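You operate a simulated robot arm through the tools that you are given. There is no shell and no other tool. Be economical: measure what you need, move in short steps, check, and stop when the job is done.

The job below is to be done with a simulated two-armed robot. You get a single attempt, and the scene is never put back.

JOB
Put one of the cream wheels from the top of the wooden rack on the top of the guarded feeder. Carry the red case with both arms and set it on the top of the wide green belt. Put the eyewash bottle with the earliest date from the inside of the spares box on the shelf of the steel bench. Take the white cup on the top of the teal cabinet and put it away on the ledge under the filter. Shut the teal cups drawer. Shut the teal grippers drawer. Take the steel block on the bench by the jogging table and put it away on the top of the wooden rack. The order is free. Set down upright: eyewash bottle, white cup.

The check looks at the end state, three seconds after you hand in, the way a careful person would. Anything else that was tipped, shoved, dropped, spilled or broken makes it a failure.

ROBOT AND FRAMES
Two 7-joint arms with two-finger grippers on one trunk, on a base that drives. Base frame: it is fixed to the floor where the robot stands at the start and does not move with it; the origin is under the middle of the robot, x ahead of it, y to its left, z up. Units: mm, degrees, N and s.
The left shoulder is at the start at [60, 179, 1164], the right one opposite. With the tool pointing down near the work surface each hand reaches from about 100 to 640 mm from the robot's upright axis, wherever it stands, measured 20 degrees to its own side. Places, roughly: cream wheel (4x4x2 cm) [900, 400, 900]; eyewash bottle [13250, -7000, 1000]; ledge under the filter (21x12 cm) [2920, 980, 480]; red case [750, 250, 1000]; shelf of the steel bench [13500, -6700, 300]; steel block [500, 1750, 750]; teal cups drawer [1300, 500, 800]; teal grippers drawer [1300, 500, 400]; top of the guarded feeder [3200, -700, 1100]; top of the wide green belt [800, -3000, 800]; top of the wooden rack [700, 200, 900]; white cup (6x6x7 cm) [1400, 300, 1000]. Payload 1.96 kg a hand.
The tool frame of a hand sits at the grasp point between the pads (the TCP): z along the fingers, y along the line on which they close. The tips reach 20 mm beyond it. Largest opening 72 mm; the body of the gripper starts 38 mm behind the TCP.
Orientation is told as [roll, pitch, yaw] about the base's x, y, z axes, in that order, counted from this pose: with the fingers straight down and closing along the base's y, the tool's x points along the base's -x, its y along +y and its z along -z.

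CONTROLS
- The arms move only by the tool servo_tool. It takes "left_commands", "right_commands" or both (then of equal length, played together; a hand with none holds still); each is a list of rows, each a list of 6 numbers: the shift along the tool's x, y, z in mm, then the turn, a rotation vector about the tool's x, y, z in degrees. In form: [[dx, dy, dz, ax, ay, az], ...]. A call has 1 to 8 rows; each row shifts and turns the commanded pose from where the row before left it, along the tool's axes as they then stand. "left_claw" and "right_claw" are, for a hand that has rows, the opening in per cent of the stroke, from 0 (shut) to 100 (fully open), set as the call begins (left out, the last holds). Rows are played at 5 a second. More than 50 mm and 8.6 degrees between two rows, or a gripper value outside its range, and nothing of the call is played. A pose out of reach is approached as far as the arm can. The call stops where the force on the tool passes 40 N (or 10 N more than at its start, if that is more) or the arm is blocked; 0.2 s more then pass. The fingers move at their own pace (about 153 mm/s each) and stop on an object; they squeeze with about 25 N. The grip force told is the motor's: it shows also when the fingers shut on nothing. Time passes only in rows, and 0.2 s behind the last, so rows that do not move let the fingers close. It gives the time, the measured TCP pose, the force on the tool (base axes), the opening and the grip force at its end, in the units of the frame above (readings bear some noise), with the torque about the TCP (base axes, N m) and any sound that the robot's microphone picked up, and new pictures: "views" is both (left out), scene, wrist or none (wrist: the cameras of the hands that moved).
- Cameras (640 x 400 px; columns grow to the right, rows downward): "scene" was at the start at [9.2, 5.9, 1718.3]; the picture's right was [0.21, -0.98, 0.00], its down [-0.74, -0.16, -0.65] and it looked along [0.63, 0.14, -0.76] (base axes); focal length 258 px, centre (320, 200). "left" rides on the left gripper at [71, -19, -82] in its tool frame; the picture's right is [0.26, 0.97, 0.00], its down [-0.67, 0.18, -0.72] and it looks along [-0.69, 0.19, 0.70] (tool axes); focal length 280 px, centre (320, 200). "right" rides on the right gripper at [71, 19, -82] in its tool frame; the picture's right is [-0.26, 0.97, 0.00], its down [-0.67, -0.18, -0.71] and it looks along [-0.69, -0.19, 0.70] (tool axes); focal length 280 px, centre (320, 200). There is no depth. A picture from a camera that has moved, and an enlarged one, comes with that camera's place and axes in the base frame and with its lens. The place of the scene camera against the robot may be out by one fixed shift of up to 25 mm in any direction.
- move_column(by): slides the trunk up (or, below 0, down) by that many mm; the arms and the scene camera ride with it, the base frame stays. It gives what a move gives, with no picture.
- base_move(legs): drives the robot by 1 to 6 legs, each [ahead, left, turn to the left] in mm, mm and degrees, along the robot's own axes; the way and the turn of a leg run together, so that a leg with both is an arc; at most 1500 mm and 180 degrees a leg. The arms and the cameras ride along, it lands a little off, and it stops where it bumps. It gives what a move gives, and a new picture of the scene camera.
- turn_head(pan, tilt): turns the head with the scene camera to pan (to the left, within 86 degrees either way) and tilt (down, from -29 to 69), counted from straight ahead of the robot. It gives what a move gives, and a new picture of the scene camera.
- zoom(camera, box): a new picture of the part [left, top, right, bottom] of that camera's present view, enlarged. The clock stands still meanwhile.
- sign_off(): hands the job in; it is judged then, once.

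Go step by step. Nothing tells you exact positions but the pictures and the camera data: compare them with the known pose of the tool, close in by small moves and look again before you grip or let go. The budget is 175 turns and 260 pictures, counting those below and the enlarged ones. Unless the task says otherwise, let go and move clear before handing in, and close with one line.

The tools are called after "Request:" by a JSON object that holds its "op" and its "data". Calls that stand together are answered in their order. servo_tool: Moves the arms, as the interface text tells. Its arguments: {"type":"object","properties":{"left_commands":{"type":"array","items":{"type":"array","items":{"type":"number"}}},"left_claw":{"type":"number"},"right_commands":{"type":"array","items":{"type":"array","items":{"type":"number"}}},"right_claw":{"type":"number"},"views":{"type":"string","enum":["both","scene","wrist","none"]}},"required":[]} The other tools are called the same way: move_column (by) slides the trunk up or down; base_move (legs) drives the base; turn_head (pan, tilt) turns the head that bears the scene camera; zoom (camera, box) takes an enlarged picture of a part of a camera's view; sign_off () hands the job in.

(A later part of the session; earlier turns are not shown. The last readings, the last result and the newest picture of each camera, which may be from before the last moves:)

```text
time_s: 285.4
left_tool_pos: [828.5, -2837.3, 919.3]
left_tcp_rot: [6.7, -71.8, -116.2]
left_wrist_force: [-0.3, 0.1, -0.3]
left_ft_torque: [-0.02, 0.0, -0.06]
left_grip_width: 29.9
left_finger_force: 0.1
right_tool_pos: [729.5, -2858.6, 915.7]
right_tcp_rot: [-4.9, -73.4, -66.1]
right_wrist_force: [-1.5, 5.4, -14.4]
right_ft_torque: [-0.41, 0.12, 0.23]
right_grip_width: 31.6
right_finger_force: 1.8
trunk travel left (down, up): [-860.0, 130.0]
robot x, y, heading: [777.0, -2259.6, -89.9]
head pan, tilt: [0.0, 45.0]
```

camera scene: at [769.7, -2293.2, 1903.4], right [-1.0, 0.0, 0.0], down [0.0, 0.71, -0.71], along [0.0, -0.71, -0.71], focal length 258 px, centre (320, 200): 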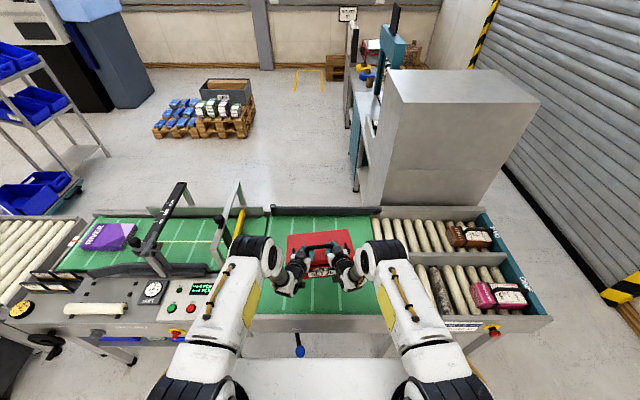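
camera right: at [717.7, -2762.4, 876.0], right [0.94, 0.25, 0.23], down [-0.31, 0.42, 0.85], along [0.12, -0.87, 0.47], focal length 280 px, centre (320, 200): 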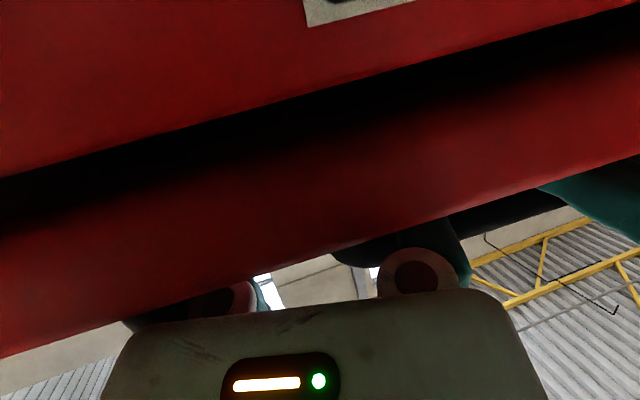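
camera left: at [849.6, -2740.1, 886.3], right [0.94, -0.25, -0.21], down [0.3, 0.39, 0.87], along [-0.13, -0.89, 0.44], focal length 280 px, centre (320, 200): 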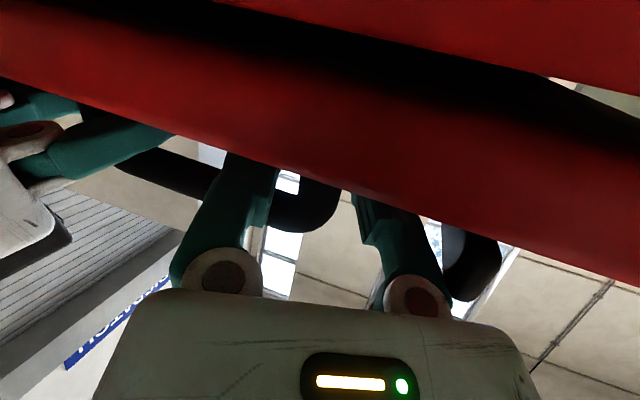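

Request:
{"op": "servo_tool", "data": {"left_commands": [[2, 0, 0, 0, 0, 0], [2, 0, 0, 0, 0, 0], [0, 0, 0, 0, 0, 0]], "right_commands": [[4, 0, 0, 0, 0, 0], [4, 0, 0, 0, 0, 0], [0, 0, 0, 0, 0, 0]], "views": "none"}}

Request:
{"op": "zoom", "data": {"camera": "scene", "box": [220, 180, 420, 305]}}

```text
time_s: 286.2
left_tool_pos: [829.0, -2834.5, 915.8]
left_tcp_rot: [6.7, -71.7, -116.1]
left_wrist_force: [-9.3, 8.3, -3.1]
left_ft_torque: [-0.18, 0.1, 0.69]
left_grip_width: 30.3
left_finger_force: 0.2
right_tool_pos: [729.6, -2857.3, 910.5]
right_tcp_rot: [-5.2, -73.7, -66.0]
right_wrist_force: [3.6, 0.7, -7.5]
right_ft_torque: [-0.22, 0.14, -0.19]
right_grip_width: 30.8
right_finger_force: 0.8
trunk travel left (down, up): [-860.0, 130.0]
robot x, y, heading: [777.6, -2256.7, -89.7]
head pan, tilt: [0.0, 45.0]
```

```text
3.20 times, centred on (320, 242) of scene
camera zoom: at [768.2, -2289.5, 1775.5], right [-1.0, 0.0, 0.0], down [0.0, 0.71, -0.71], along [0.0, -0.71, -0.71], focal length 825 px, centre (320, 64)
```

zoom: 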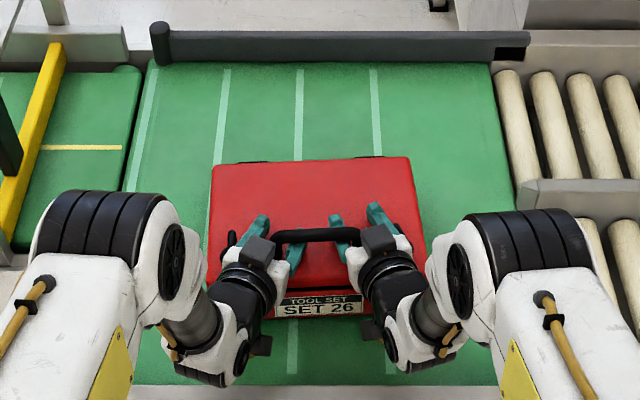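

Request:
{"op": "servo_tool", "data": {"left_commands": [[1, 0, 0, 0, 0, 0], [5.3, -6.9, -18, 0, 0, 0], [5.3, -6.9, -18, 0, 0, 0], [5.3, -6.9, -18, 0, 0, 0], [5.3, -6.9, -18, 0, 0, 0]], "right_commands": [[3, 0, 0, 0, 0, 0], [4.8, 6.6, -18, 0, 0, 0], [4.8, 6.6, -18, 0, 0, 0], [4.8, 6.6, -18, 0, 0, 0], [4.8, 6.6, -18, 0, 0, 0]], "views": "none"}}

Request:
{"op": "zoom", "data": {"camera": "scene", "box": [220, 180, 420, 305]}}

```text
time_s: 287.3
left_tool_pos: [830.0, -2779.6, 914.2]
left_tcp_rot: [6.4, -71.7, -115.8]
left_wrist_force: [-0.8, -0.5, -0.2]
left_ft_torque: [0.03, 0.01, 0.0]
left_grip_width: 30.3
left_finger_force: 0.1
right_tool_pos: [731.2, -2804.8, 911.2]
right_tcp_rot: [-7.0, -74.2, -64.3]
right_wrist_force: [4.9, -20.9, -19.1]
right_ft_torque: [-1.03, 0.61, -0.38]
right_grip_width: 28.2
right_finger_force: 0.2
trunk travel left (down, up): [-860.0, 130.0]
robot x, y, heading: [778.4, -2256.8, -89.8]
head pan, tilt: [0.0, 45.0]
stopped in row 5 (right hand): the force on the tool passed its limit at 48 N (the readings are from after the stop); the commanded pose is now the measured one
```

```text
3.20 times, centred on (320, 242) of scene
camera zoom: at [769.9, -2296.8, 1775.3], right [-1.0, 0.0, 0.0], down [0.0, 0.71, -0.7], along [0.0, -0.7, -0.71], focal length 825 px, centre (320, 64)
```

zoom: 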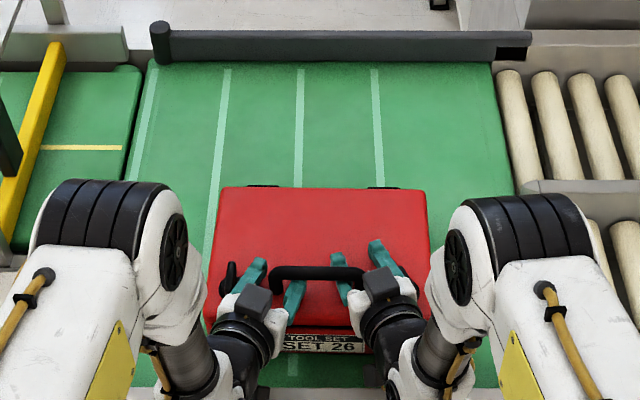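

Request:
{"op": "servo_tool", "data": {"left_commands": [[5.3, -6.9, -18, 0, 0, 0], [5.3, -6.9, -18, 0, 0, 0], [0, 0, 0, 0, 0, 0], [0, 0, 0, 0, 0, 0]], "right_commands": [[-1, -2, 6, 0, 0, 0], [5, 0, 0, 0, 0, 0], [5, 0, 0, 0, 0, 0], [0, 0, 0, 0, 0, 0]], "right_claw": 50, "views": "wrist"}}

```text
time_s: 288.3
left_tool_pos: [829.4, -2734.8, 917.4]
left_tcp_rot: [6.8, -71.8, -116.2]
left_wrist_force: [0.3, -0.3, 0.4]
left_ft_torque: [-0.02, -0.02, -0.02]
left_grip_width: 30.0
left_finger_force: 0.1
right_tool_pos: [729.6, -2808.2, 907.5]
right_tcp_rot: [-7.1, -74.9, -64.2]
right_wrist_force: [-2.8, -16.6, 26.8]
right_ft_torque: [2.15, 0.31, 0.51]
right_grip_width: 36.4
right_finger_force: 0.4
trunk travel left (down, up): [-860.0, 130.0]
robot x, y, heading: [778.9, -2255.6, -90.0]
head pan, tilt: [0.0, 45.0]
camera right: at [714.7, -2710.6, 858.0], right [0.94, 0.25, 0.22], down [-0.32, 0.44, 0.84], along [0.11, -0.86, 0.49], focal length 280 px, centre (320, 200)
camera left: at [848.8, -2635.5, 875.1], right [0.94, -0.25, -0.21], down [0.3, 0.39, 0.87], along [-0.14, -0.88, 0.45], focal length 280 px, centre (320, 200)
```

right: 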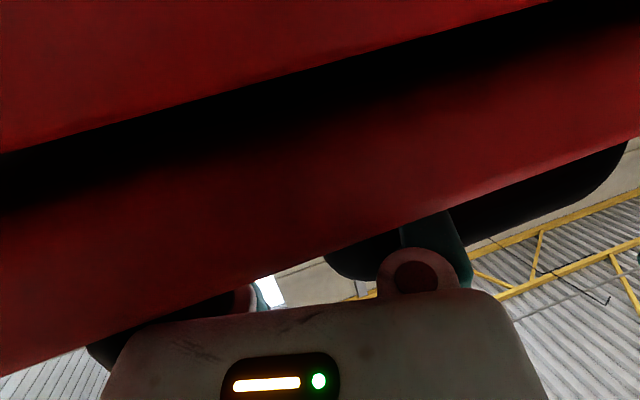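
left: 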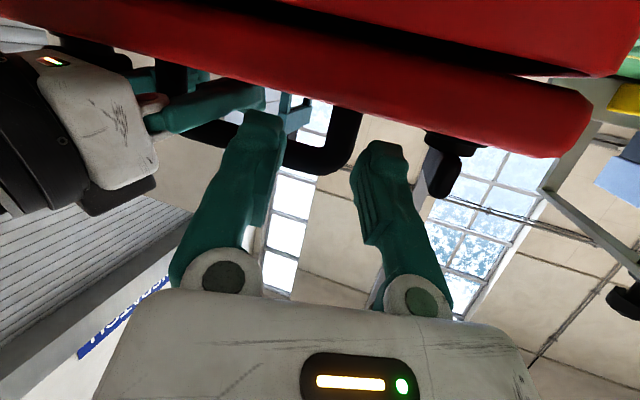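

Request:
{"op": "servo_tool", "data": {"right_commands": [[-3, 0, 0, 0, 0, 0], [0, 0, -15, 0, 0, 0], [0, 0, -15, 0, 0, 0], [0, 0, -15, 0, 0, 0]], "views": "none"}}

Request:
{"op": "zoom", "data": {"camera": "scene", "box": [220, 180, 420, 305]}}

```text
time_s: 288.8
left_tool_pos: [831.4, -2737.3, 915.1]
left_tcp_rot: [6.4, -71.7, -115.6]
left_wrist_force: [-0.1, -0.6, -0.5]
left_ft_torque: [-0.02, 0.0, 0.01]
left_grip_width: 30.1
left_finger_force: 0.0
right_tool_pos: [728.2, -2806.9, 909.8]
right_tcp_rot: [-8.0, -75.0, -63.5]
right_wrist_force: [5.2, -24.2, -18.7]
right_ft_torque: [-1.24, 0.39, -0.37]
right_grip_width: 35.4
right_finger_force: 0.0
trunk travel left (down, up): [-860.0, 130.0]
robot x, y, heading: [782.9, -2259.2, -89.7]
head pan, tilt: [0.0, 45.0]
stopped in row 2 (right hand): the force on the tool passed its limit at 52 N (the readings are from after the stop); the commanded pose is now the measured one
```

```text
3.20 times, centred on (320, 242) of scene
camera zoom: at [770.7, -2296.0, 1774.6], right [-1.0, -0.01, 0.0], down [0.0, 0.71, -0.7], along [0.0, -0.7, -0.71], focal length 825 px, centre (320, 64)
```

zoom: 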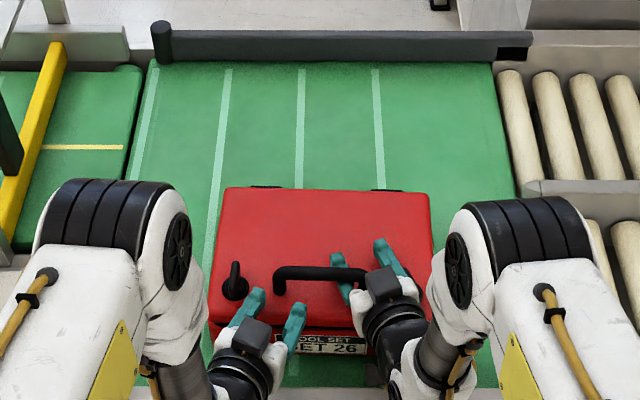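

Request:
{"op": "zoom", "data": {"camera": "scene", "box": [300, 240, 370, 290]}}

Request:
{"op": "zoom", "data": {"camera": "left", "box": [40, 40, 380, 240]}}

```text
8.00 times, centred on (335, 265) of scene
camera zoom: at [770.7, -2296.0, 1774.6], right [-1.0, -0.01, 0.0], down [0.0, 0.71, -0.7], along [0.0, -0.7, -0.71], focal length 2062 px, centre (200, -320)
```

zoom: 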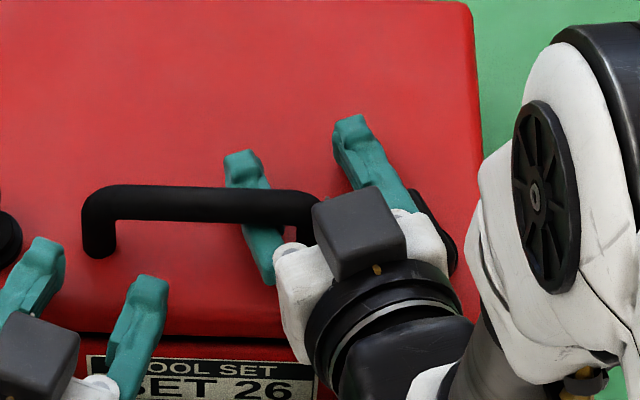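

```text
1.88 times, centred on (210, 140) of left
camera zoom: at [850.0, -2638.0, 872.5], right [0.94, -0.25, -0.22], down [0.3, 0.39, 0.87], along [-0.13, -0.89, 0.44], focal length 528 px, centre (527, 313)
```

zoom: 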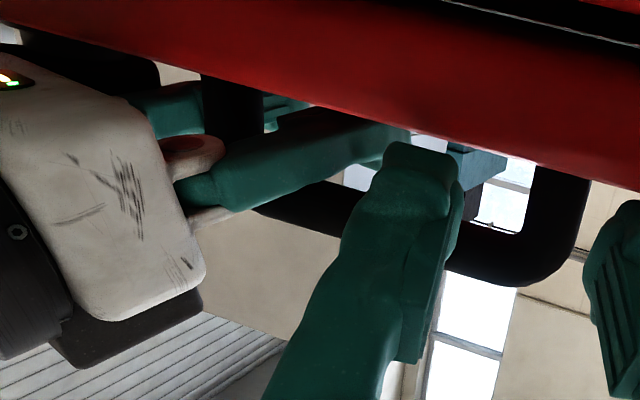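

Request:
{"op": "servo_tool", "data": {"right_commands": [[1, -3, 5, 0, 0, 0], [0, -3, 3, 0, 0, 0], [0, 0, 0, 0, 0, 0]], "right_claw": 62, "views": "none"}}

Request:
{"op": "servo_tool", "data": {"right_commands": [[0, 0, -10, 0, 0, 0], [2, 0, -10, 0, 0, 0], [2, 0, -10, 0, 0, 0], [2, 0, -10, 0, 0, 0]], "views": "none"}}

```text
time_s: 289.6
left_tool_pos: [830.5, -2734.1, 916.7]
left_tcp_rot: [6.8, -71.7, -116.2]
left_wrist_force: [-0.4, -0.4, 0.6]
left_ft_torque: [0.03, 0.0, -0.02]
left_grip_width: 30.0
left_finger_force: 0.1
right_tool_pos: [724.0, -2810.7, 907.5]
right_tcp_rot: [-7.5, -74.9, -63.8]
right_wrist_force: [4.9, 9.5, -8.4]
right_ft_torque: [-0.36, 0.36, -0.23]
right_grip_width: 44.6
right_finger_force: 0.2
trunk travel left (down, up): [-860.0, 130.0]
robot x, y, heading: [778.1, -2254.7, -89.8]
head pan, tilt: [0.0, 45.0]
```

```text
time_s: 290.2
left_tool_pos: [831.6, -2738.8, 916.2]
left_tcp_rot: [6.2, -71.7, -115.5]
left_wrist_force: [-0.1, 0.1, 0.6]
left_ft_torque: [-0.01, 0.02, 0.02]
left_grip_width: 30.2
left_finger_force: 0.0
right_tool_pos: [718.7, -2801.0, 914.9]
right_tcp_rot: [-8.8, -75.8, -62.7]
right_wrist_force: [5.5, -21.2, -20.2]
right_ft_torque: [-1.56, 0.25, -0.49]
right_grip_width: 43.8
right_finger_force: 0.0
trunk travel left (down, up): [-860.0, 130.0]
robot x, y, heading: [774.9, -2263.5, -89.8]
head pan, tilt: [0.0, 45.0]
stopped in row 3 (right hand): the force on the tool passed its limit at 51 N (the readings are from after the stop); the commanded pose is now the measured one
```

Torque reading says the leg sits off-centre against the inner pad. I'll ease forward, centre the hand on the leg (+16 mm), then slide out along the finger axis.

Request:
{"op": "servo_tool", "data": {"right_commands": [[2, 0, 8, 0, 0, 0], [0, 8, 2, 0, 0, 0], [0, 8, 0, 0, 0, 0], [0, 0, 0, 0, 0, 0]], "right_claw": 70, "views": "none"}}

Request:
{"op": "servo_tool", "data": {"right_commands": [[1, 0, -10, 0, 0, 0], [2, 0, -10, 0, 0, 0], [2, 0, -10, 0, 0, 0], [2, 0, -10, 0, 0, 0], [2, 0, -10, 0, 0, 0], [2, 0, -10, 0, 0, 0]], "views": "wrist"}}

```text
time_s: 291.2
left_tool_pos: [826.8, -2737.3, 915.6]
left_tcp_rot: [6.9, -71.7, -116.4]
left_wrist_force: [0.9, 0.5, 0.0]
left_ft_torque: [-0.01, -0.01, -0.05]
left_grip_width: 30.0
left_finger_force: 0.0
right_tool_pos: [733.3, -2805.6, 911.3]
right_tcp_rot: [-8.4, -76.0, -63.2]
right_wrist_force: [-24.2, -17.7, 0.9]
right_ft_torque: [-0.47, 1.24, 2.31]
right_grip_width: 49.6
right_finger_force: 0.0
trunk travel left (down, up): [-860.0, 130.0]
robot x, y, heading: [783.3, -2261.1, -89.8]
head pan, tilt: [0.0, 45.0]
```

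```text
time_s: 291.6
left_tool_pos: [831.7, -2739.2, 915.0]
left_tcp_rot: [6.1, -71.8, -115.5]
left_wrist_force: [-0.1, -0.5, 1.4]
left_ft_torque: [0.02, 0.06, -0.04]
left_grip_width: 30.0
left_finger_force: 0.0
right_tool_pos: [733.9, -2802.6, 913.0]
right_tcp_rot: [-10.7, -76.1, -61.0]
right_wrist_force: [-1.5, -24.0, -21.6]
right_ft_torque: [-1.83, 0.73, 0.28]
right_grip_width: 50.2
right_finger_force: 0.2
trunk travel left (down, up): [-860.0, 130.0]
robot x, y, heading: [776.2, -2265.2, -89.6]
head pan, tilt: [0.0, 45.0]
stopped in row 1 (right hand): the force on the tool passed its limit at 45 N (the readings are from after the stop); the commanded pose is now the measured one
camera right: at [720.8, -2708.5, 861.9], right [0.94, 0.25, 0.21], down [-0.31, 0.46, 0.83], along [0.11, -0.85, 0.51], focal length 280 px, centre (320, 200)
```

right: 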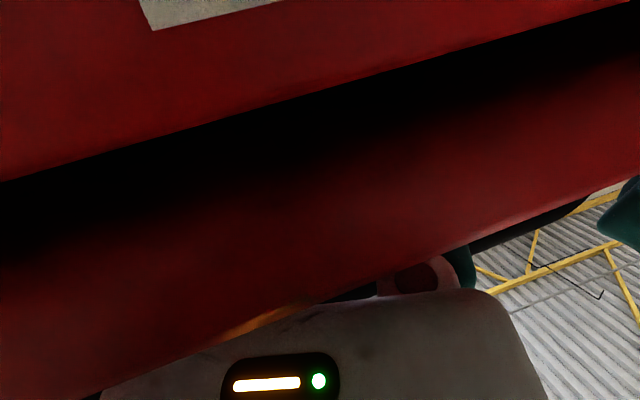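

The right-hand camera housing is caught inside the partly lifted lid. I'll ease the right hand, hook the bar with the left hand and lift the lid slightly so the right can slip out.

Request:
{"op": "servo_tool", "data": {"left_commands": [[-9.5, 0, -3, 0, 0, 0], [-5.3, 6.9, 18, 0, 0, 0], [-5.3, 6.9, 18, 0, 0, 0], [-4, 5.2, 13.5, 0, 0, 0], [0, 0, 0, 0, 0, 0]], "right_commands": [[0, -5, 4, 0, 0, 0], [0, -5, 2, 0, 0, 0], [0, 0, 0, 0, 0, 0], [0, 0, 0, 0, 0, 0], [0, 0, 0, 0, 0, 0]], "views": "none"}}

Request:
{"op": "zoom", "data": {"camera": "scene", "box": [270, 230, 370, 290]}}

```text
time_s: 292.8
left_tool_pos: [833.3, -2790.1, 924.0]
left_tcp_rot: [6.3, -71.5, -115.6]
left_wrist_force: [4.7, 13.4, -32.8]
left_ft_torque: [0.15, -0.84, -0.41]
left_grip_width: 31.5
left_finger_force: 1.1
right_tool_pos: [729.0, -2811.4, 916.2]
right_tcp_rot: [-10.6, -76.9, -61.2]
right_wrist_force: [5.0, -7.6, 22.0]
right_ft_torque: [0.33, -0.46, -0.31]
right_grip_width: 50.9
right_finger_force: 0.0
trunk travel left (down, up): [-860.0, 130.0]
robot x, y, heading: [775.2, -2260.8, -89.6]
head pan, tilt: [0.0, 45.0]
```

```text
6.40 times, centred on (320, 260) of scene
camera zoom: at [772.1, -2291.6, 1775.4], right [-1.0, -0.01, 0.0], down [-0.01, 0.71, -0.71], along [0.0, -0.71, -0.71], focal length 1650 px, centre (320, -184)
```

zoom: 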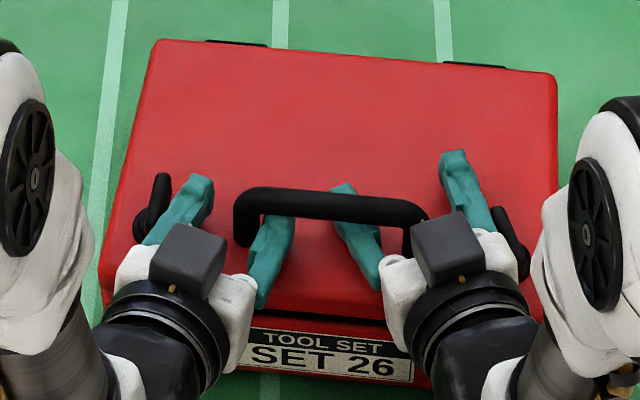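

Request:
{"op": "servo_tool", "data": {"left_commands": [[4, 0, 0, 0, 0, 0], [4, 0, 0, 0, 0, 0], [0, 0, 0, 0, 0, 0]], "views": "none"}}

Request:
{"op": "servo_tool", "data": {"right_commands": [[1, 1.6, -4.6, 0, 0, 0], [2, 3.2, -9.3, 0, 0, 0], [2, 3.2, -9.3, 0, 0, 0], [2, 3.2, -9.3, 0, 0, 0], [2, 3.2, -9.3, 0, 0, 0], [2, 3.2, -9.3, 0, 0, 0]], "right_claw": 75, "views": "none"}}

```text
time_s: 293.6
left_tool_pos: [832.5, -2789.4, 917.9]
left_tcp_rot: [6.5, -72.0, -115.8]
left_wrist_force: [2.5, 7.0, -17.1]
left_ft_torque: [0.03, -0.44, -0.21]
left_grip_width: 31.0
left_finger_force: 0.3
right_tool_pos: [728.3, -2807.3, 912.2]
right_tcp_rot: [-10.1, -76.2, -61.6]
right_wrist_force: [3.3, 2.7, 4.6]
right_ft_torque: [0.02, -0.27, -0.11]
right_grip_width: 51.9
right_finger_force: 1.1
trunk travel left (down, up): [-860.0, 130.0]
robot x, y, heading: [774.6, -2256.0, -89.6]
head pan, tilt: [0.0, 45.0]
```

```text
time_s: 294.3
left_tool_pos: [833.0, -2792.9, 918.5]
left_tcp_rot: [6.3, -72.1, -115.6]
left_wrist_force: [-0.3, -0.7, -0.6]
left_ft_torque: [-0.03, 0.01, 0.01]
left_grip_width: 30.2
left_finger_force: 0.0
right_tool_pos: [726.3, -2800.8, 917.3]
right_tcp_rot: [-11.9, -77.1, -60.0]
right_wrist_force: [0.0, -6.5, -4.1]
right_ft_torque: [-0.08, -0.14, 0.23]
right_grip_width: 54.3
right_finger_force: 0.5
trunk travel left (down, up): [-860.0, 130.0]
robot x, y, heading: [777.5, -2263.4, -89.8]
head pan, tilt: [0.0, 45.0]
stopped in row 3 (right hand): the force on the tool passed its limit at 47 N (the readings are from after the stop); the commanded pose is now the measured one
```

The right camera is most likely fouling the conveyor's raised near rail on the way back. I'll tip the right hand nose-down to lift its tail over the rail, then retreat.

Request:
{"op": "servo_tool", "data": {"right_commands": [[0, 0, 4, 0, 0, 0], [0, 0, 0, 0, 6, 0], [0, 0, 0, 0, 6, 0], [0, 0, 0, 0, 0, 0]], "views": "none"}}

Request:
{"op": "servo_tool", "data": {"right_commands": [[3, 3.2, -9, 0, 0, 0], [3, 3.2, -9, 0, 0, 0], [3, 3.2, -9, 0, 0, 0], [3, 3.2, -9, 0, 0, 0], [3, 3.2, -9, 0, 0, 0]], "views": "none"}}

```text
time_s: 295.3
left_tool_pos: [830.5, -2793.2, 919.4]
left_tcp_rot: [6.6, -72.2, -115.9]
left_wrist_force: [-0.2, 0.0, 1.3]
left_ft_torque: [-0.01, 0.02, 0.03]
left_grip_width: 30.1
left_finger_force: 0.0
right_tool_pos: [727.1, -2801.6, 915.6]
right_tcp_rot: [-6.1, -65.1, -66.1]
right_wrist_force: [-1.7, 0.5, -16.3]
right_ft_torque: [-0.52, 0.37, -0.36]
right_grip_width: 49.5
right_finger_force: 0.1
trunk travel left (down, up): [-860.0, 130.0]
robot x, y, heading: [771.9, -2261.7, -89.5]
head pan, tilt: [0.0, 45.0]
```

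```text
time_s: 296.5
left_tool_pos: [832.8, -2791.7, 918.7]
left_tcp_rot: [6.5, -72.1, -115.7]
left_wrist_force: [1.1, 0.1, -18.3]
left_ft_torque: [-0.05, -0.32, -0.09]
left_grip_width: 31.6
left_finger_force: 0.7
right_tool_pos: [729.2, -2752.7, 921.2]
right_tcp_rot: [-6.1, -65.3, -66.1]
right_wrist_force: [0.1, 1.3, -0.3]
right_ft_torque: [-0.02, -0.02, -0.03]
right_grip_width: 54.2
right_finger_force: 0.1
trunk travel left (down, up): [-860.0, 130.0]
robot x, y, heading: [778.8, -2263.3, -89.7]
head pan, tilt: [0.0, 45.0]
```

Right hand is free. Now the left the same way.

Request:
{"op": "servo_tool", "data": {"left_commands": [[3, 0, 0, 0, 0, 0], [0, 0, 0, 0, 6, 0], [5.3, -6.9, -17, 0, 0, 0], [5.3, -6.9, -17, 0, 0, 0], [5.3, -6.9, -17, 0, 0, 0], [5.3, -6.9, -17, 0, 0, 0]], "right_commands": [[0, 0, 0, 0, 0, 0], [0, 0, 0, 0, 0, 0], [0, 0, -18, 0, 0, 0], [0, 0, -18, 0, 0, 0], [0, 0, -18, 0, 0, 0], [0, 0, -18, 0, 0, 0]], "left_claw": 55, "views": "none"}}

Request:
{"op": "zoom", "data": {"camera": "scene", "box": [220, 180, 420, 305]}}

```text
time_s: 297.9
left_tool_pos: [830.2, -2718.9, 921.8]
left_tcp_rot: [5.1, -66.0, -114.1]
left_wrist_force: [1.7, -12.0, -26.8]
left_ft_torque: [0.29, -0.8, 0.33]
left_grip_width: 36.1
left_finger_force: 0.0
right_tool_pos: [706.6, -2692.4, 949.1]
right_tcp_rot: [-6.1, -65.1, -66.3]
right_wrist_force: [-0.5, -1.0, 0.5]
right_ft_torque: [-0.03, -0.01, -0.02]
right_grip_width: 53.9
right_finger_force: 0.0
trunk travel left (down, up): [-860.0, 130.0]
robot x, y, heading: [779.4, -2262.0, -89.7]
head pan, tilt: [0.0, 45.0]
```

```text
3.20 times, centred on (320, 242) of scene
camera zoom: at [769.3, -2300.7, 1775.2], right [-1.0, -0.01, 0.0], down [0.0, 0.71, -0.7], along [0.0, -0.7, -0.71], focal length 825 px, centre (320, 64)
```

zoom: 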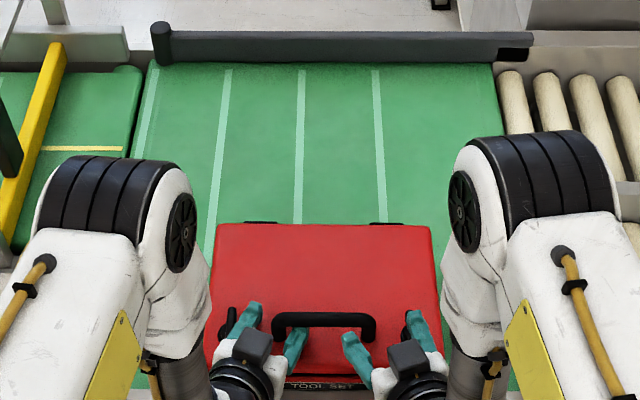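

Request:
{"op": "servo_tool", "data": {"left_commands": [[4, 0, 1.6, 0, 0, 0], [4, 0, 1.6, 0, 0, 0], [3, 0, 1.2, 0, 0, 0], [0, 0, 0, 0, 0, 0]], "views": "none"}}

Request:
{"op": "servo_tool", "data": {"left_commands": [[5.7, -5.1, -12.9, 0, 0, 0], [5.7, -5.1, -12.9, 0, 0, 0]], "views": "none"}}

Request:
{"op": "zoom", "data": {"camera": "scene", "box": [240, 230, 400, 330]}}

```text
time_s: 298.9
left_tool_pos: [829.4, -2714.9, 913.3]
left_tcp_rot: [5.2, -66.4, -114.4]
left_wrist_force: [-1.3, -1.1, -2.0]
left_ft_torque: [-0.01, -0.06, 0.01]
left_grip_width: 40.0
left_finger_force: 0.1
right_tool_pos: [708.7, -2688.3, 952.0]
right_tcp_rot: [-6.2, -65.4, -65.9]
right_wrist_force: [0.3, 0.0, -0.1]
right_ft_torque: [0.05, -0.02, 0.01]
right_grip_width: 53.9
right_finger_force: 0.0
trunk travel left (down, up): [-860.0, 130.0]
robot x, y, heading: [771.5, -2255.2, -89.8]
head pan, tilt: [0.0, 45.0]
```

```text
time_s: 299.5
left_tool_pos: [829.9, -2683.0, 913.0]
left_tcp_rot: [5.1, -66.3, -114.3]
left_wrist_force: [-1.1, 0.0, -0.7]
left_ft_torque: [0.0, -0.02, 0.01]
left_grip_width: 39.6
left_finger_force: 0.1
right_tool_pos: [707.8, -2687.7, 950.4]
right_tcp_rot: [-6.2, -65.4, -66.0]
right_wrist_force: [-0.3, -0.2, -1.0]
right_ft_torque: [0.01, 0.0, 0.03]
right_grip_width: 54.2
right_finger_force: 0.0
trunk travel left (down, up): [-860.0, 130.0]
robot x, y, heading: [776.0, -2260.5, -89.6]
head pan, tilt: [0.0, 45.0]
```

```text
4.00 times, centred on (320, 280) of scene
camera zoom: at [769.6, -2292.0, 1775.5], right [-1.0, -0.01, 0.0], down [0.0, 0.71, -0.71], along [0.0, -0.71, -0.71], focal length 1031 px, centre (320, -120)
```

zoom: 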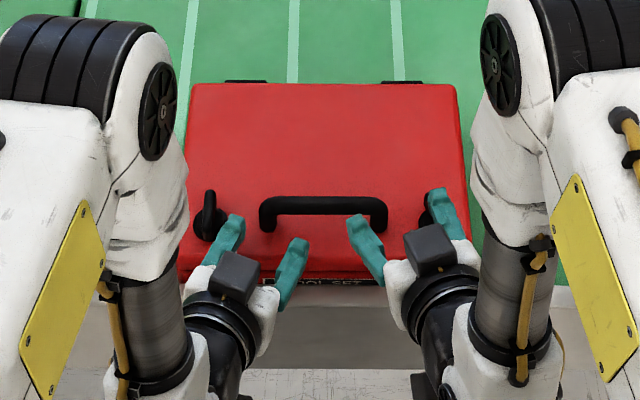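

Both hands are clear, but the case got dragged to the near edge. I'll close the fingers and push its lid edge back ~80 mm onto the belt.

Request:
{"op": "servo_tool", "data": {"left_commands": [[5.7, -5.1, -12.9, 0, 0, 0], [5.7, -5.1, -12.9, 0, 0, 0], [5.7, -5.1, -12.9, 0, 0, 0], [9.6, 0, 4.2, 0, 0, 0], [9.6, 0, 4.2, 0, 0, 0], [0, 0, 0, 0, 0, 0]], "right_commands": [[5.7, 5.1, -12.9, 0, 0, 0], [5.7, 5.1, -12.9, 0, 0, 0], [5.7, 5.1, -12.9, 0, 0, 0], [18, 0, 8, 0, 0, 0], [18, 0, 8, 0, 0, 0], [17, 0, 7.5, 0, 0, 0]], "left_claw": 0, "right_claw": 0, "views": "none"}}

Request:
{"op": "zoom", "data": {"camera": "scene", "box": [240, 230, 400, 330]}}

```text
time_s: 300.9
left_tool_pos: [830.1, -2638.8, 891.3]
left_tcp_rot: [5.1, -66.4, -114.3]
left_wrist_force: [0.3, 0.6, 0.7]
left_ft_torque: [-0.02, 0.0, 0.01]
left_grip_width: 0.0
left_finger_force: 25.0
right_tool_pos: [706.0, -2644.2, 894.1]
right_tcp_rot: [-6.2, -65.3, -66.0]
right_wrist_force: [-0.3, -0.8, -0.2]
right_ft_torque: [0.01, 0.02, -0.03]
right_grip_width: 0.1
right_finger_force: 25.2
trunk travel left (down, up): [-860.0, 130.0]
robot x, y, heading: [777.7, -2260.7, -89.9]
head pan, tilt: [0.0, 45.0]
```

```text
4.00 times, centred on (320, 280) of scene
camera zoom: at [769.5, -2292.1, 1775.5], right [-1.0, -0.01, 0.0], down [0.0, 0.71, -0.71], along [0.0, -0.71, -0.71], focal length 1031 px, centre (320, -120)
```

zoom: 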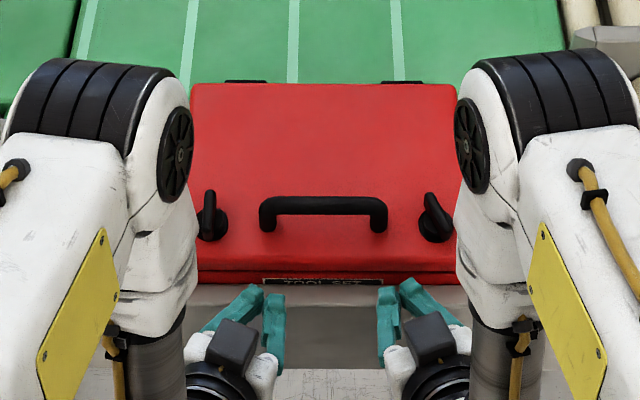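

Request:
{"op": "servo_tool", "data": {"left_commands": [[-5.5, 4.9, 12.4, 0, 0, 0], [-5.5, 4.9, 12.4, 0, 0, 0], [-5.5, 4.9, 12.4, 0, 0, 0], [-5.5, 4.9, 12.4, 0, 0, 0], [-5.5, 4.9, 12.4, 0, 0, 0], [-5.5, 4.9, 12.4, 0, 0, 0], [-5.5, 4.9, 12.4, 0, 0, 0], [-5.5, 4.9, 12.4, 0, 0, 0]], "right_commands": [[-5.5, -4.9, 12.4, 0, 0, 0], [-5.5, -4.9, 12.4, 0, 0, 0], [-5.5, -4.9, 12.4, 0, 0, 0], [-5.5, -4.9, 12.4, 0, 0, 0], [-5.5, -4.9, 12.4, 0, 0, 0], [-5.5, -4.9, 12.4, 0, 0, 0], [-5.5, -4.9, 12.4, 0, 0, 0], [-5.5, -4.9, 12.4, 0, 0, 0]], "views": "none"}}

Request:
{"op": "zoom", "data": {"camera": "scene", "box": [220, 190, 420, 315]}}

```text
time_s: 302.7
left_tool_pos: [830.9, -2752.0, 894.4]
left_tcp_rot: [5.3, -66.4, -114.3]
left_wrist_force: [-4.6, 14.5, 1.0]
left_ft_torque: [0.1, 0.0, -0.02]
left_grip_width: 0.0
left_finger_force: 24.5
right_tool_pos: [704.0, -2757.4, 896.2]
right_tcp_rot: [-6.5, -65.6, -65.7]
right_wrist_force: [3.4, 6.6, 4.1]
right_ft_torque: [0.02, -0.01, 0.04]
right_grip_width: 0.0
right_finger_force: 25.0
trunk travel left (down, up): [-860.0, 130.0]
robot x, y, heading: [780.0, -2260.5, -89.6]
head pan, tilt: [0.0, 45.0]
```

```text
3.20 times, centred on (320, 252) of scene
camera zoom: at [769.8, -2285.7, 1775.6], right [-1.0, -0.01, 0.0], down [0.0, 0.7, -0.71], along [0.0, -0.71, -0.7], focal length 825 px, centre (320, 32)
```

zoom: 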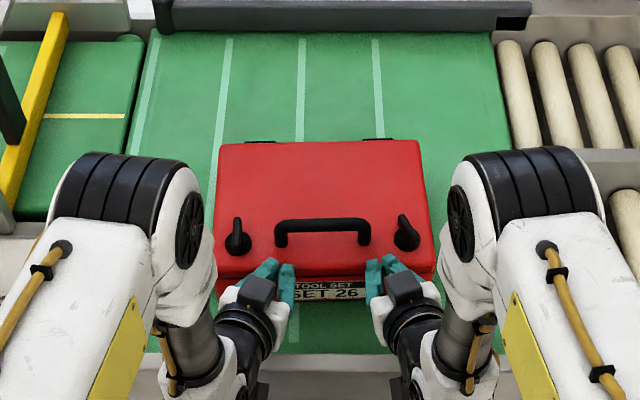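

The case sits well on the belt. Now I'll withdraw, restore the hands to fingers-down, and drive back for the cup and a wheel.

Request:
{"op": "base_move", "data": {"legs": [[-500, 0, 0]]}}

Request:
{"op": "servo_tool", "data": {"left_commands": [[0, 0, 0, 0, 8.2, 0], [0, 0, 0, 0, 8.2, 0], [0, 0, 0, 0, 8.2, 0], [0, 0, 0, 0, 8.2, 0], [0, 0, 0, 0, 8.2, 0], [0, 0, 0, 0, 8.2, 0], [0, 0, 0, 0, 8.2, 0], [0, 0, 0, 0, 8.2, 0]], "right_commands": [[0, 0, 0, 0, 8.2, 0], [0, 0, 0, 0, 8.2, 0], [0, 0, 0, 0, 8.2, 0], [0, 0, 0, 0, 8.2, 0], [0, 0, 0, 0, 8.2, 0], [0, 0, 0, 0, 8.2, 0], [0, 0, 0, 0, 8.2, 0], [0, 0, 0, 0, 8.2, 0]], "left_claw": 100, "right_claw": 100, "views": "none"}}

Request:
{"op": "servo_tool", "data": {"left_commands": [[0, 20, -40, 0, 0, -7], [0, 20, -40, 0, 0, -7], [0, 20, -40, 0, 0, -7], [0, 0, -40, 0, 0, 0]], "right_commands": [[0, -20, -40, 0, 0, 7], [0, -20, -40, 0, 0, 7], [0, -20, -40, 0, 0, 7], [0, 0, -40, 0, 0, 0]], "views": "none"}}

Request:
{"op": "move_column", "data": {"by": 128}}

```text
time_s: 305.7
left_tool_pos: [825.7, -2255.1, 892.3]
left_tcp_rot: [5.0, -66.3, -114.6]
left_wrist_force: [-0.1, -0.2, -0.9]
left_ft_torque: [-0.01, 0.02, -0.01]
left_grip_width: 0.0
left_finger_force: 25.1
right_tool_pos: [699.2, -2260.2, 894.7]
right_tcp_rot: [-6.2, -65.3, -66.4]
right_wrist_force: [-0.4, 0.3, 0.4]
right_ft_torque: [-0.01, 0.0, -0.02]
right_grip_width: 0.0
right_finger_force: 24.6
trunk travel left (down, up): [-860.0, 130.0]
robot x, y, heading: [777.2, -1763.2, -90.2]
head pan, tilt: [0.0, 45.0]
camera scene: at [768.0, -1793.2, 1775.5], right [-1.0, 0.0, 0.0], down [0.0, 0.71, -0.71], along [0.0, -0.71, -0.71], focal length 258 px, centre (320, 200)
```

scene: 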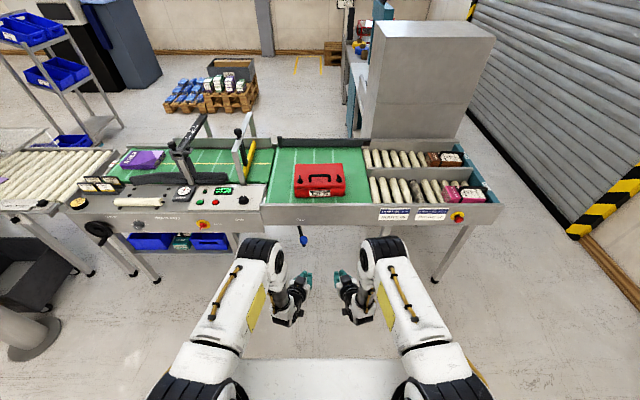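

```text
time_s: 307.5
left_tool_pos: [826.5, -2255.6, 892.1]
left_tcp_rot: [1.9, -0.8, -110.1]
left_wrist_force: [0.8, -0.7, -0.1]
left_ft_torque: [0.0, -0.02, 0.01]
left_grip_width: 72.1
left_finger_force: 0.1
right_tool_pos: [699.3, -2259.7, 894.7]
right_tcp_rot: [-2.6, 0.2, -72.1]
right_wrist_force: [0.2, -1.0, -0.9]
right_ft_torque: [0.02, -0.01, -0.03]
right_grip_width: 71.8
right_finger_force: 0.0
trunk travel left (down, up): [-860.0, 130.0]
robot x, y, heading: [775.3, -1758.4, -89.9]
head pan, tilt: [0.0, 45.0]
```

```text
time_s: 308.5
left_tool_pos: [878.5, -2262.9, 1053.3]
left_tcp_rot: [1.5, -1.5, -89.0]
left_wrist_force: [0.2, 0.8, 0.0]
left_ft_torque: [0.01, 0.02, -0.02]
left_grip_width: 71.8
left_finger_force: 0.0
right_tool_pos: [646.3, -2267.9, 1059.2]
right_tcp_rot: [-2.5, -0.9, -93.2]
right_wrist_force: [0.6, -0.2, 0.2]
right_ft_torque: [0.0, -0.02, -0.01]
right_grip_width: 72.1
right_finger_force: 0.1
trunk travel left (down, up): [-860.0, 130.0]
robot x, y, heading: [773.8, -1759.3, -90.1]
head pan, tilt: [0.0, 45.0]
```

```text
time_s: 310.0
left_tool_pos: [877.4, -2264.0, 1181.9]
left_tcp_rot: [1.7, -1.5, -89.0]
left_wrist_force: [-0.2, -0.5, 0.8]
left_ft_torque: [0.0, -0.05, 0.03]
left_grip_width: 72.2
left_finger_force: 0.1
right_tool_pos: [647.0, -2270.6, 1184.7]
right_tcp_rot: [-2.4, -0.7, -93.0]
right_wrist_force: [-0.3, 0.5, 1.5]
right_ft_torque: [0.01, -0.02, -0.04]
right_grip_width: 71.8
right_finger_force: 0.0
trunk travel left (down, up): [-988.0, 2.0]
robot x, y, heading: [777.4, -1759.5, -89.9]
head pan, tilt: [0.0, 45.0]
```

Request:
{"op": "base_move", "data": {"legs": [[-630, 0, 0], [0, -985, 0], [-1200, 0, 0], [-1200, 0, 0], [0, 1180, 0], [340, 0, 0]]}}

Request:
{"op": "servo_tool", "data": {"right_commands": [[0, 0, 40, 0, 0, -3], [0, 0, 40, 2, 0, 0], [0, 0, 40, 0, 0, 0]], "views": "wrist"}}

```text
time_s: 337.1
left_tool_pos: [1063.6, 466.7, 1180.9]
left_tcp_rot: [1.6, -1.6, -87.7]
left_wrist_force: [0.1, -0.3, 0.0]
left_ft_torque: [0.01, 0.02, 0.03]
left_grip_width: 71.9
left_finger_force: 0.1
right_tool_pos: [833.5, 456.4, 1186.7]
right_tcp_rot: [-2.5, -0.9, -91.7]
right_wrist_force: [0.2, 0.4, 0.9]
right_ft_torque: [-0.03, -0.01, 0.03]
right_grip_width: 72.0
right_finger_force: 0.0
trunk travel left (down, up): [-988.0, 2.0]
robot x, y, heading: [946.9, 966.5, -88.9]
head pan, tilt: [0.0, 45.0]
camera scene: at [942.8, 937.1, 1903.6], right [-1.0, -0.02, 0.0], down [-0.02, 0.71, -0.71], along [0.02, -0.71, -0.71], focal length 258 px, centre (320, 200)
```

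scene: 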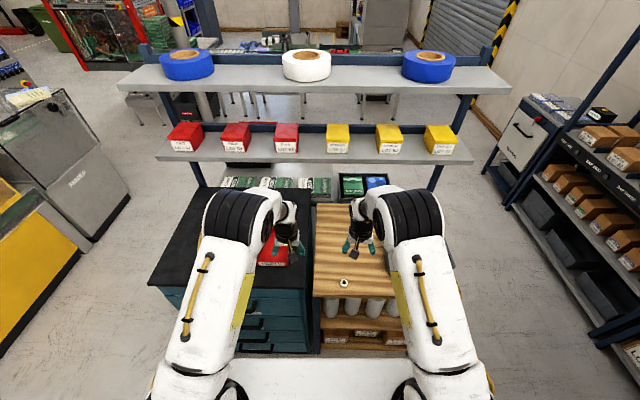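

```text
time_s: 337.9
left_tool_pos: [1064.1, 464.6, 1180.6]
left_tcp_rot: [1.6, -1.5, -87.7]
left_wrist_force: [0.1, -0.5, 0.5]
left_ft_torque: [0.01, 0.0, 0.04]
left_grip_width: 71.9
left_finger_force: 0.1
right_tool_pos: [825.6, 451.4, 1064.7]
right_tcp_rot: [-4.5, -0.8, -88.7]
right_wrist_force: [-0.4, 0.3, -0.9]
right_ft_torque: [-0.03, -0.01, -0.08]
right_grip_width: 72.0
right_finger_force: 0.1
trunk travel left (down, up): [-988.0, 2.0]
robot x, y, heading: [947.2, 964.3, -88.5]
head pan, tilt: [0.0, 45.0]
camera right: at [850.3, 523.7, 1144.1], right [0.97, -0.24, -0.07], down [-0.11, -0.67, 0.74], along [-0.23, -0.7, -0.67], focal length 280 px, centre (320, 200)
```

right: 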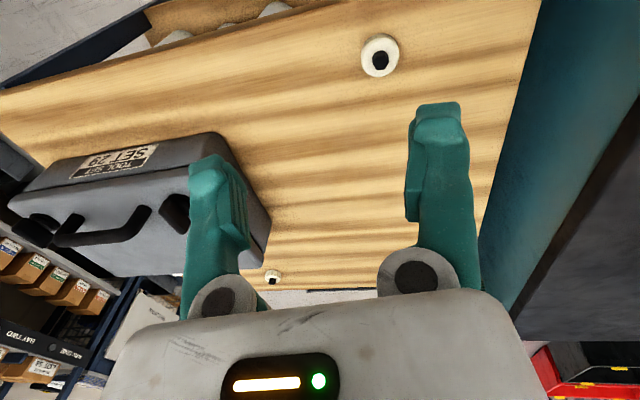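

Request:
{"op": "servo_tool", "data": {"right_commands": [[0, 0, 0, -4.5, 0, 0], [-25, 33, 0, 0, 0, 0], [0, 0, 45, 0, 0, 0], [0, 0, 45, 0, 0, 0], [0, 0, 0, 0, 0, 0]], "views": "wrist"}}

```text
time_s: 339.1
left_tool_pos: [1064.5, 465.4, 1181.4]
left_tcp_rot: [1.6, -1.5, -87.7]
left_wrist_force: [-0.8, 0.8, 0.2]
left_ft_torque: [0.0, 0.01, -0.01]
left_grip_width: 71.8
left_finger_force: 0.0
right_tool_pos: [860.3, 427.7, 975.7]
right_tcp_rot: [-0.1, -0.7, -88.7]
right_wrist_force: [-0.4, -0.4, 0.3]
right_ft_torque: [-0.06, 0.01, 0.02]
right_grip_width: 71.9
right_finger_force: 0.1
trunk travel left (down, up): [-988.0, 2.0]
robot x, y, heading: [947.3, 966.5, -88.9]
head pan, tilt: [0.0, 45.0]
camera right: at [877.8, 500.0, 1056.7], right [0.97, -0.24, 0.0], down [-0.17, -0.67, 0.72], along [-0.17, -0.7, -0.69], focal length 280 px, centre (320, 200)
```

right: 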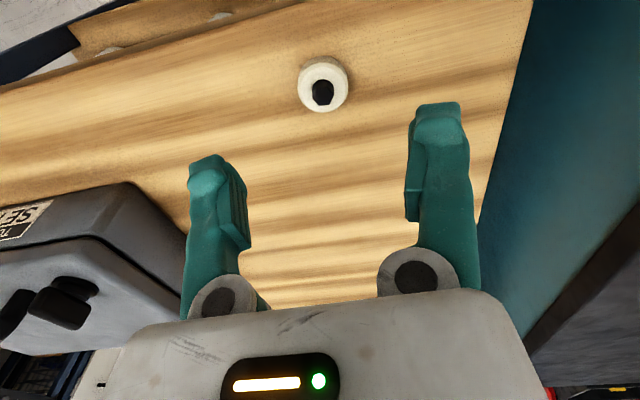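

Request:
{"op": "servo_tool", "data": {"right_commands": [[0, 1, 40, 0, 0, 0], [0, 0, 30, 0, 0, 0], [0, 0, 14, 0, 0, 0], [0, 0, 0, 0, 0, 0]], "views": "none"}}

Request:
{"op": "servo_tool", "data": {"right_commands": [[0, 0, 0, 0, 0, 0], [0, 0, 0, 0, 0, 0], [0, 0, 0, 0, 0, 0], [0, 0, -40, 0, 0, 0], [0, 0, -40, 0, 0, 0], [0, 0, -40, 0, 0, 0]], "right_claw": 0, "views": "wrist"}}

```text
time_s: 340.3
left_tool_pos: [1064.5, 465.0, 1180.8]
left_tcp_rot: [1.6, -1.4, -87.8]
left_wrist_force: [-0.4, -0.1, -0.1]
left_ft_torque: [0.02, 0.0, 0.0]
left_grip_width: 72.0
left_finger_force: 0.0
right_tool_pos: [864.8, 404.9, 939.8]
right_tcp_rot: [0.3, -3.3, -88.8]
right_wrist_force: [0.1, 0.0, -0.5]
right_ft_torque: [0.04, 0.03, -0.03]
right_grip_width: 71.9
right_finger_force: 0.1
right hand out of reach, approached as far as the arm can: row 2, 3
trunk travel left (down, up): [-988.0, 2.0]
robot x, y, heading: [948.4, 968.1, -88.9]
head pan, tilt: [0.0, 45.0]
stopped in row 4 (right hand): the arm was blocked; the commanded pose is now the measured one
```

```text
time_s: 341.7
left_tool_pos: [1065.6, 465.5, 1181.3]
left_tcp_rot: [1.6, -1.5, -87.7]
left_wrist_force: [-0.1, -0.5, 0.6]
left_ft_torque: [0.0, 0.05, 0.01]
left_grip_width: 72.3
left_finger_force: 0.1
right_tool_pos: [870.4, 383.6, 1020.5]
right_tcp_rot: [0.2, -3.0, -88.7]
right_wrist_force: [0.2, -0.5, 0.8]
right_ft_torque: [0.0, -0.01, -0.02]
right_grip_width: 0.0
right_finger_force: 25.2
right hand out of reach, approached as far as the arm can: row 4, 5
trunk travel left (down, up): [-988.0, 2.0]
robot x, y, heading: [952.4, 966.3, -88.7]
head pan, tilt: [0.0, 45.0]
camera right: at [887.6, 459.2, 1097.7], right [0.97, -0.24, 0.02], down [-0.17, -0.64, 0.75], along [-0.17, -0.73, -0.66], focal length 280 px, centre (320, 200)
```

right: 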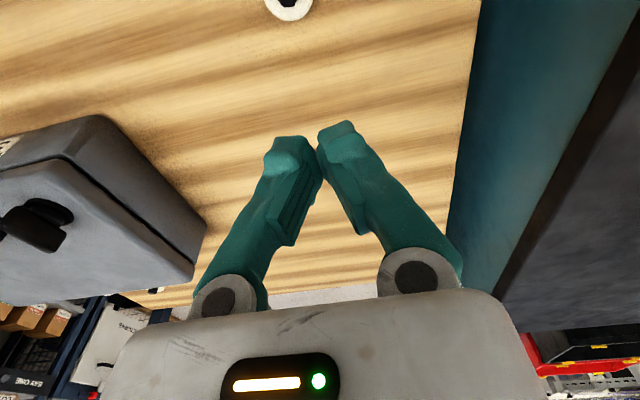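

Trunk is too high for that reach. I'll lower it 100 mm and redo the wheel pick.

Request:
{"op": "move_column", "data": {"by": -90}}

Request:
{"op": "servo_tool", "data": {"right_commands": [[0, 0, 0, 0, 3, 0], [22, -5, 0, 0, 0, 0], [22, -5, 0, 0, 0, 0], [0, 0, 0, 0, 0, 0]], "right_claw": 100, "views": "wrist"}}

```text
time_s: 342.9
left_tool_pos: [1063.6, 464.4, 1090.2]
left_tcp_rot: [1.5, -1.6, -87.8]
left_wrist_force: [-0.1, 0.4, 0.6]
left_ft_torque: [0.02, -0.01, -0.02]
left_grip_width: 72.1
left_finger_force: 0.1
right_tool_pos: [868.4, 385.0, 929.3]
right_tcp_rot: [0.3, -3.1, -88.8]
right_wrist_force: [0.3, 1.1, -0.2]
right_ft_torque: [-0.04, 0.01, 0.0]
right_grip_width: 0.3
right_finger_force: 24.8
trunk travel left (down, up): [-898.0, 92.0]
robot x, y, heading: [950.6, 967.8, -88.7]
head pan, tilt: [0.0, 45.0]
```

```text
time_s: 343.9
left_tool_pos: [1065.1, 465.5, 1091.0]
left_tcp_rot: [1.6, -1.3, -87.6]
left_wrist_force: [-0.2, -0.3, -0.6]
left_ft_torque: [-0.04, -0.04, 0.01]
left_grip_width: 72.1
left_finger_force: 0.0
right_tool_pos: [858.3, 428.5, 929.0]
right_tcp_rot: [0.4, 0.0, -88.6]
right_wrist_force: [0.1, 0.4, -0.3]
right_ft_torque: [-0.02, -0.02, 0.02]
right_grip_width: 72.0
right_finger_force: 0.1
trunk travel left (down, up): [-898.0, 92.0]
robot x, y, heading: [948.0, 967.4, -88.8]
head pan, tilt: [0.0, 45.0]
camera right: at [875.2, 498.9, 1010.9], right [0.97, -0.24, 0.01], down [-0.17, -0.68, 0.71], along [-0.17, -0.69, -0.7], focal length 280 px, centre (320, 200)
```

right: 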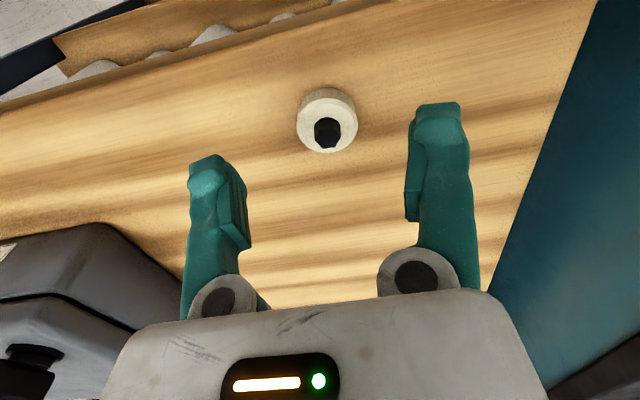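

Request:
{"op": "servo_tool", "data": {"right_commands": [[0, 4, 15, 0, 0, 0], [0, 0, 15, 0, 0, 0], [0, 0, 8, 0, 0, 0], [0, 0, 0, 0, 0, 0]], "views": "none"}}

Request:
{"op": "servo_tool", "data": {"right_commands": [[0, 0, 0, 0, 0, 0], [0, 0, 0, 0, 0, 0], [0, 0, 0, 0, 0, 0], [0, 0, -20, 0, 0, 0], [0, 0, -20, 0, 0, 0]], "right_claw": 0, "views": "wrist"}}

```text
time_s: 344.9
left_tool_pos: [1064.2, 465.3, 1091.5]
left_tcp_rot: [1.6, -1.4, -87.7]
left_wrist_force: [0.5, 0.5, 0.5]
left_ft_torque: [0.01, -0.01, 0.0]
left_grip_width: 72.0
left_finger_force: 0.0
right_tool_pos: [861.2, 428.4, 890.1]
right_tcp_rot: [0.4, -0.1, -88.7]
right_wrist_force: [-0.4, -0.2, 0.3]
right_ft_torque: [0.02, -0.02, -0.02]
right_grip_width: 71.9
right_finger_force: 0.0
trunk travel left (down, up): [-898.0, 92.0]
robot x, y, heading: [951.2, 964.1, -88.7]
head pan, tilt: [0.0, 45.0]
```

```text
time_s: 346.1
left_tool_pos: [1065.0, 466.1, 1090.8]
left_tcp_rot: [1.6, -1.5, -87.6]
left_wrist_force: [0.4, 0.3, 0.7]
left_ft_torque: [0.0, 0.02, 0.01]
left_grip_width: 71.9
left_finger_force: 0.1
right_tool_pos: [861.4, 429.6, 931.1]
right_tcp_rot: [0.3, 0.0, -88.7]
right_wrist_force: [-0.4, -0.3, 0.1]
right_ft_torque: [0.01, 0.01, -0.02]
right_grip_width: 9.4
right_finger_force: 25.1
trunk travel left (down, up): [-898.0, 92.0]
robot x, y, heading: [952.8, 966.5, -88.8]
head pan, tilt: [0.0, 45.0]
camera right: at [879.3, 499.7, 1013.3], right [0.97, -0.24, 0.01], down [-0.17, -0.68, 0.71], along [-0.17, -0.69, -0.7], focal length 280 px, centre (320, 200)
```

right: 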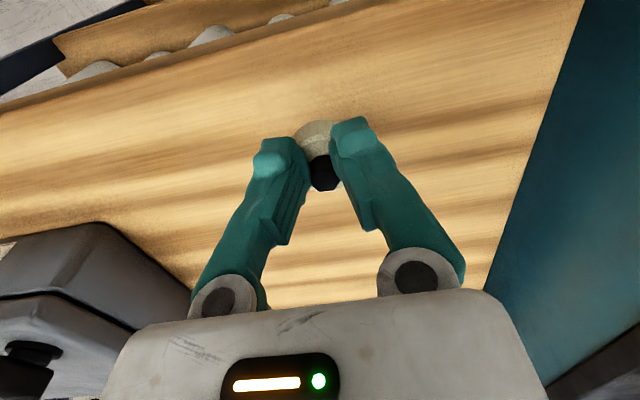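

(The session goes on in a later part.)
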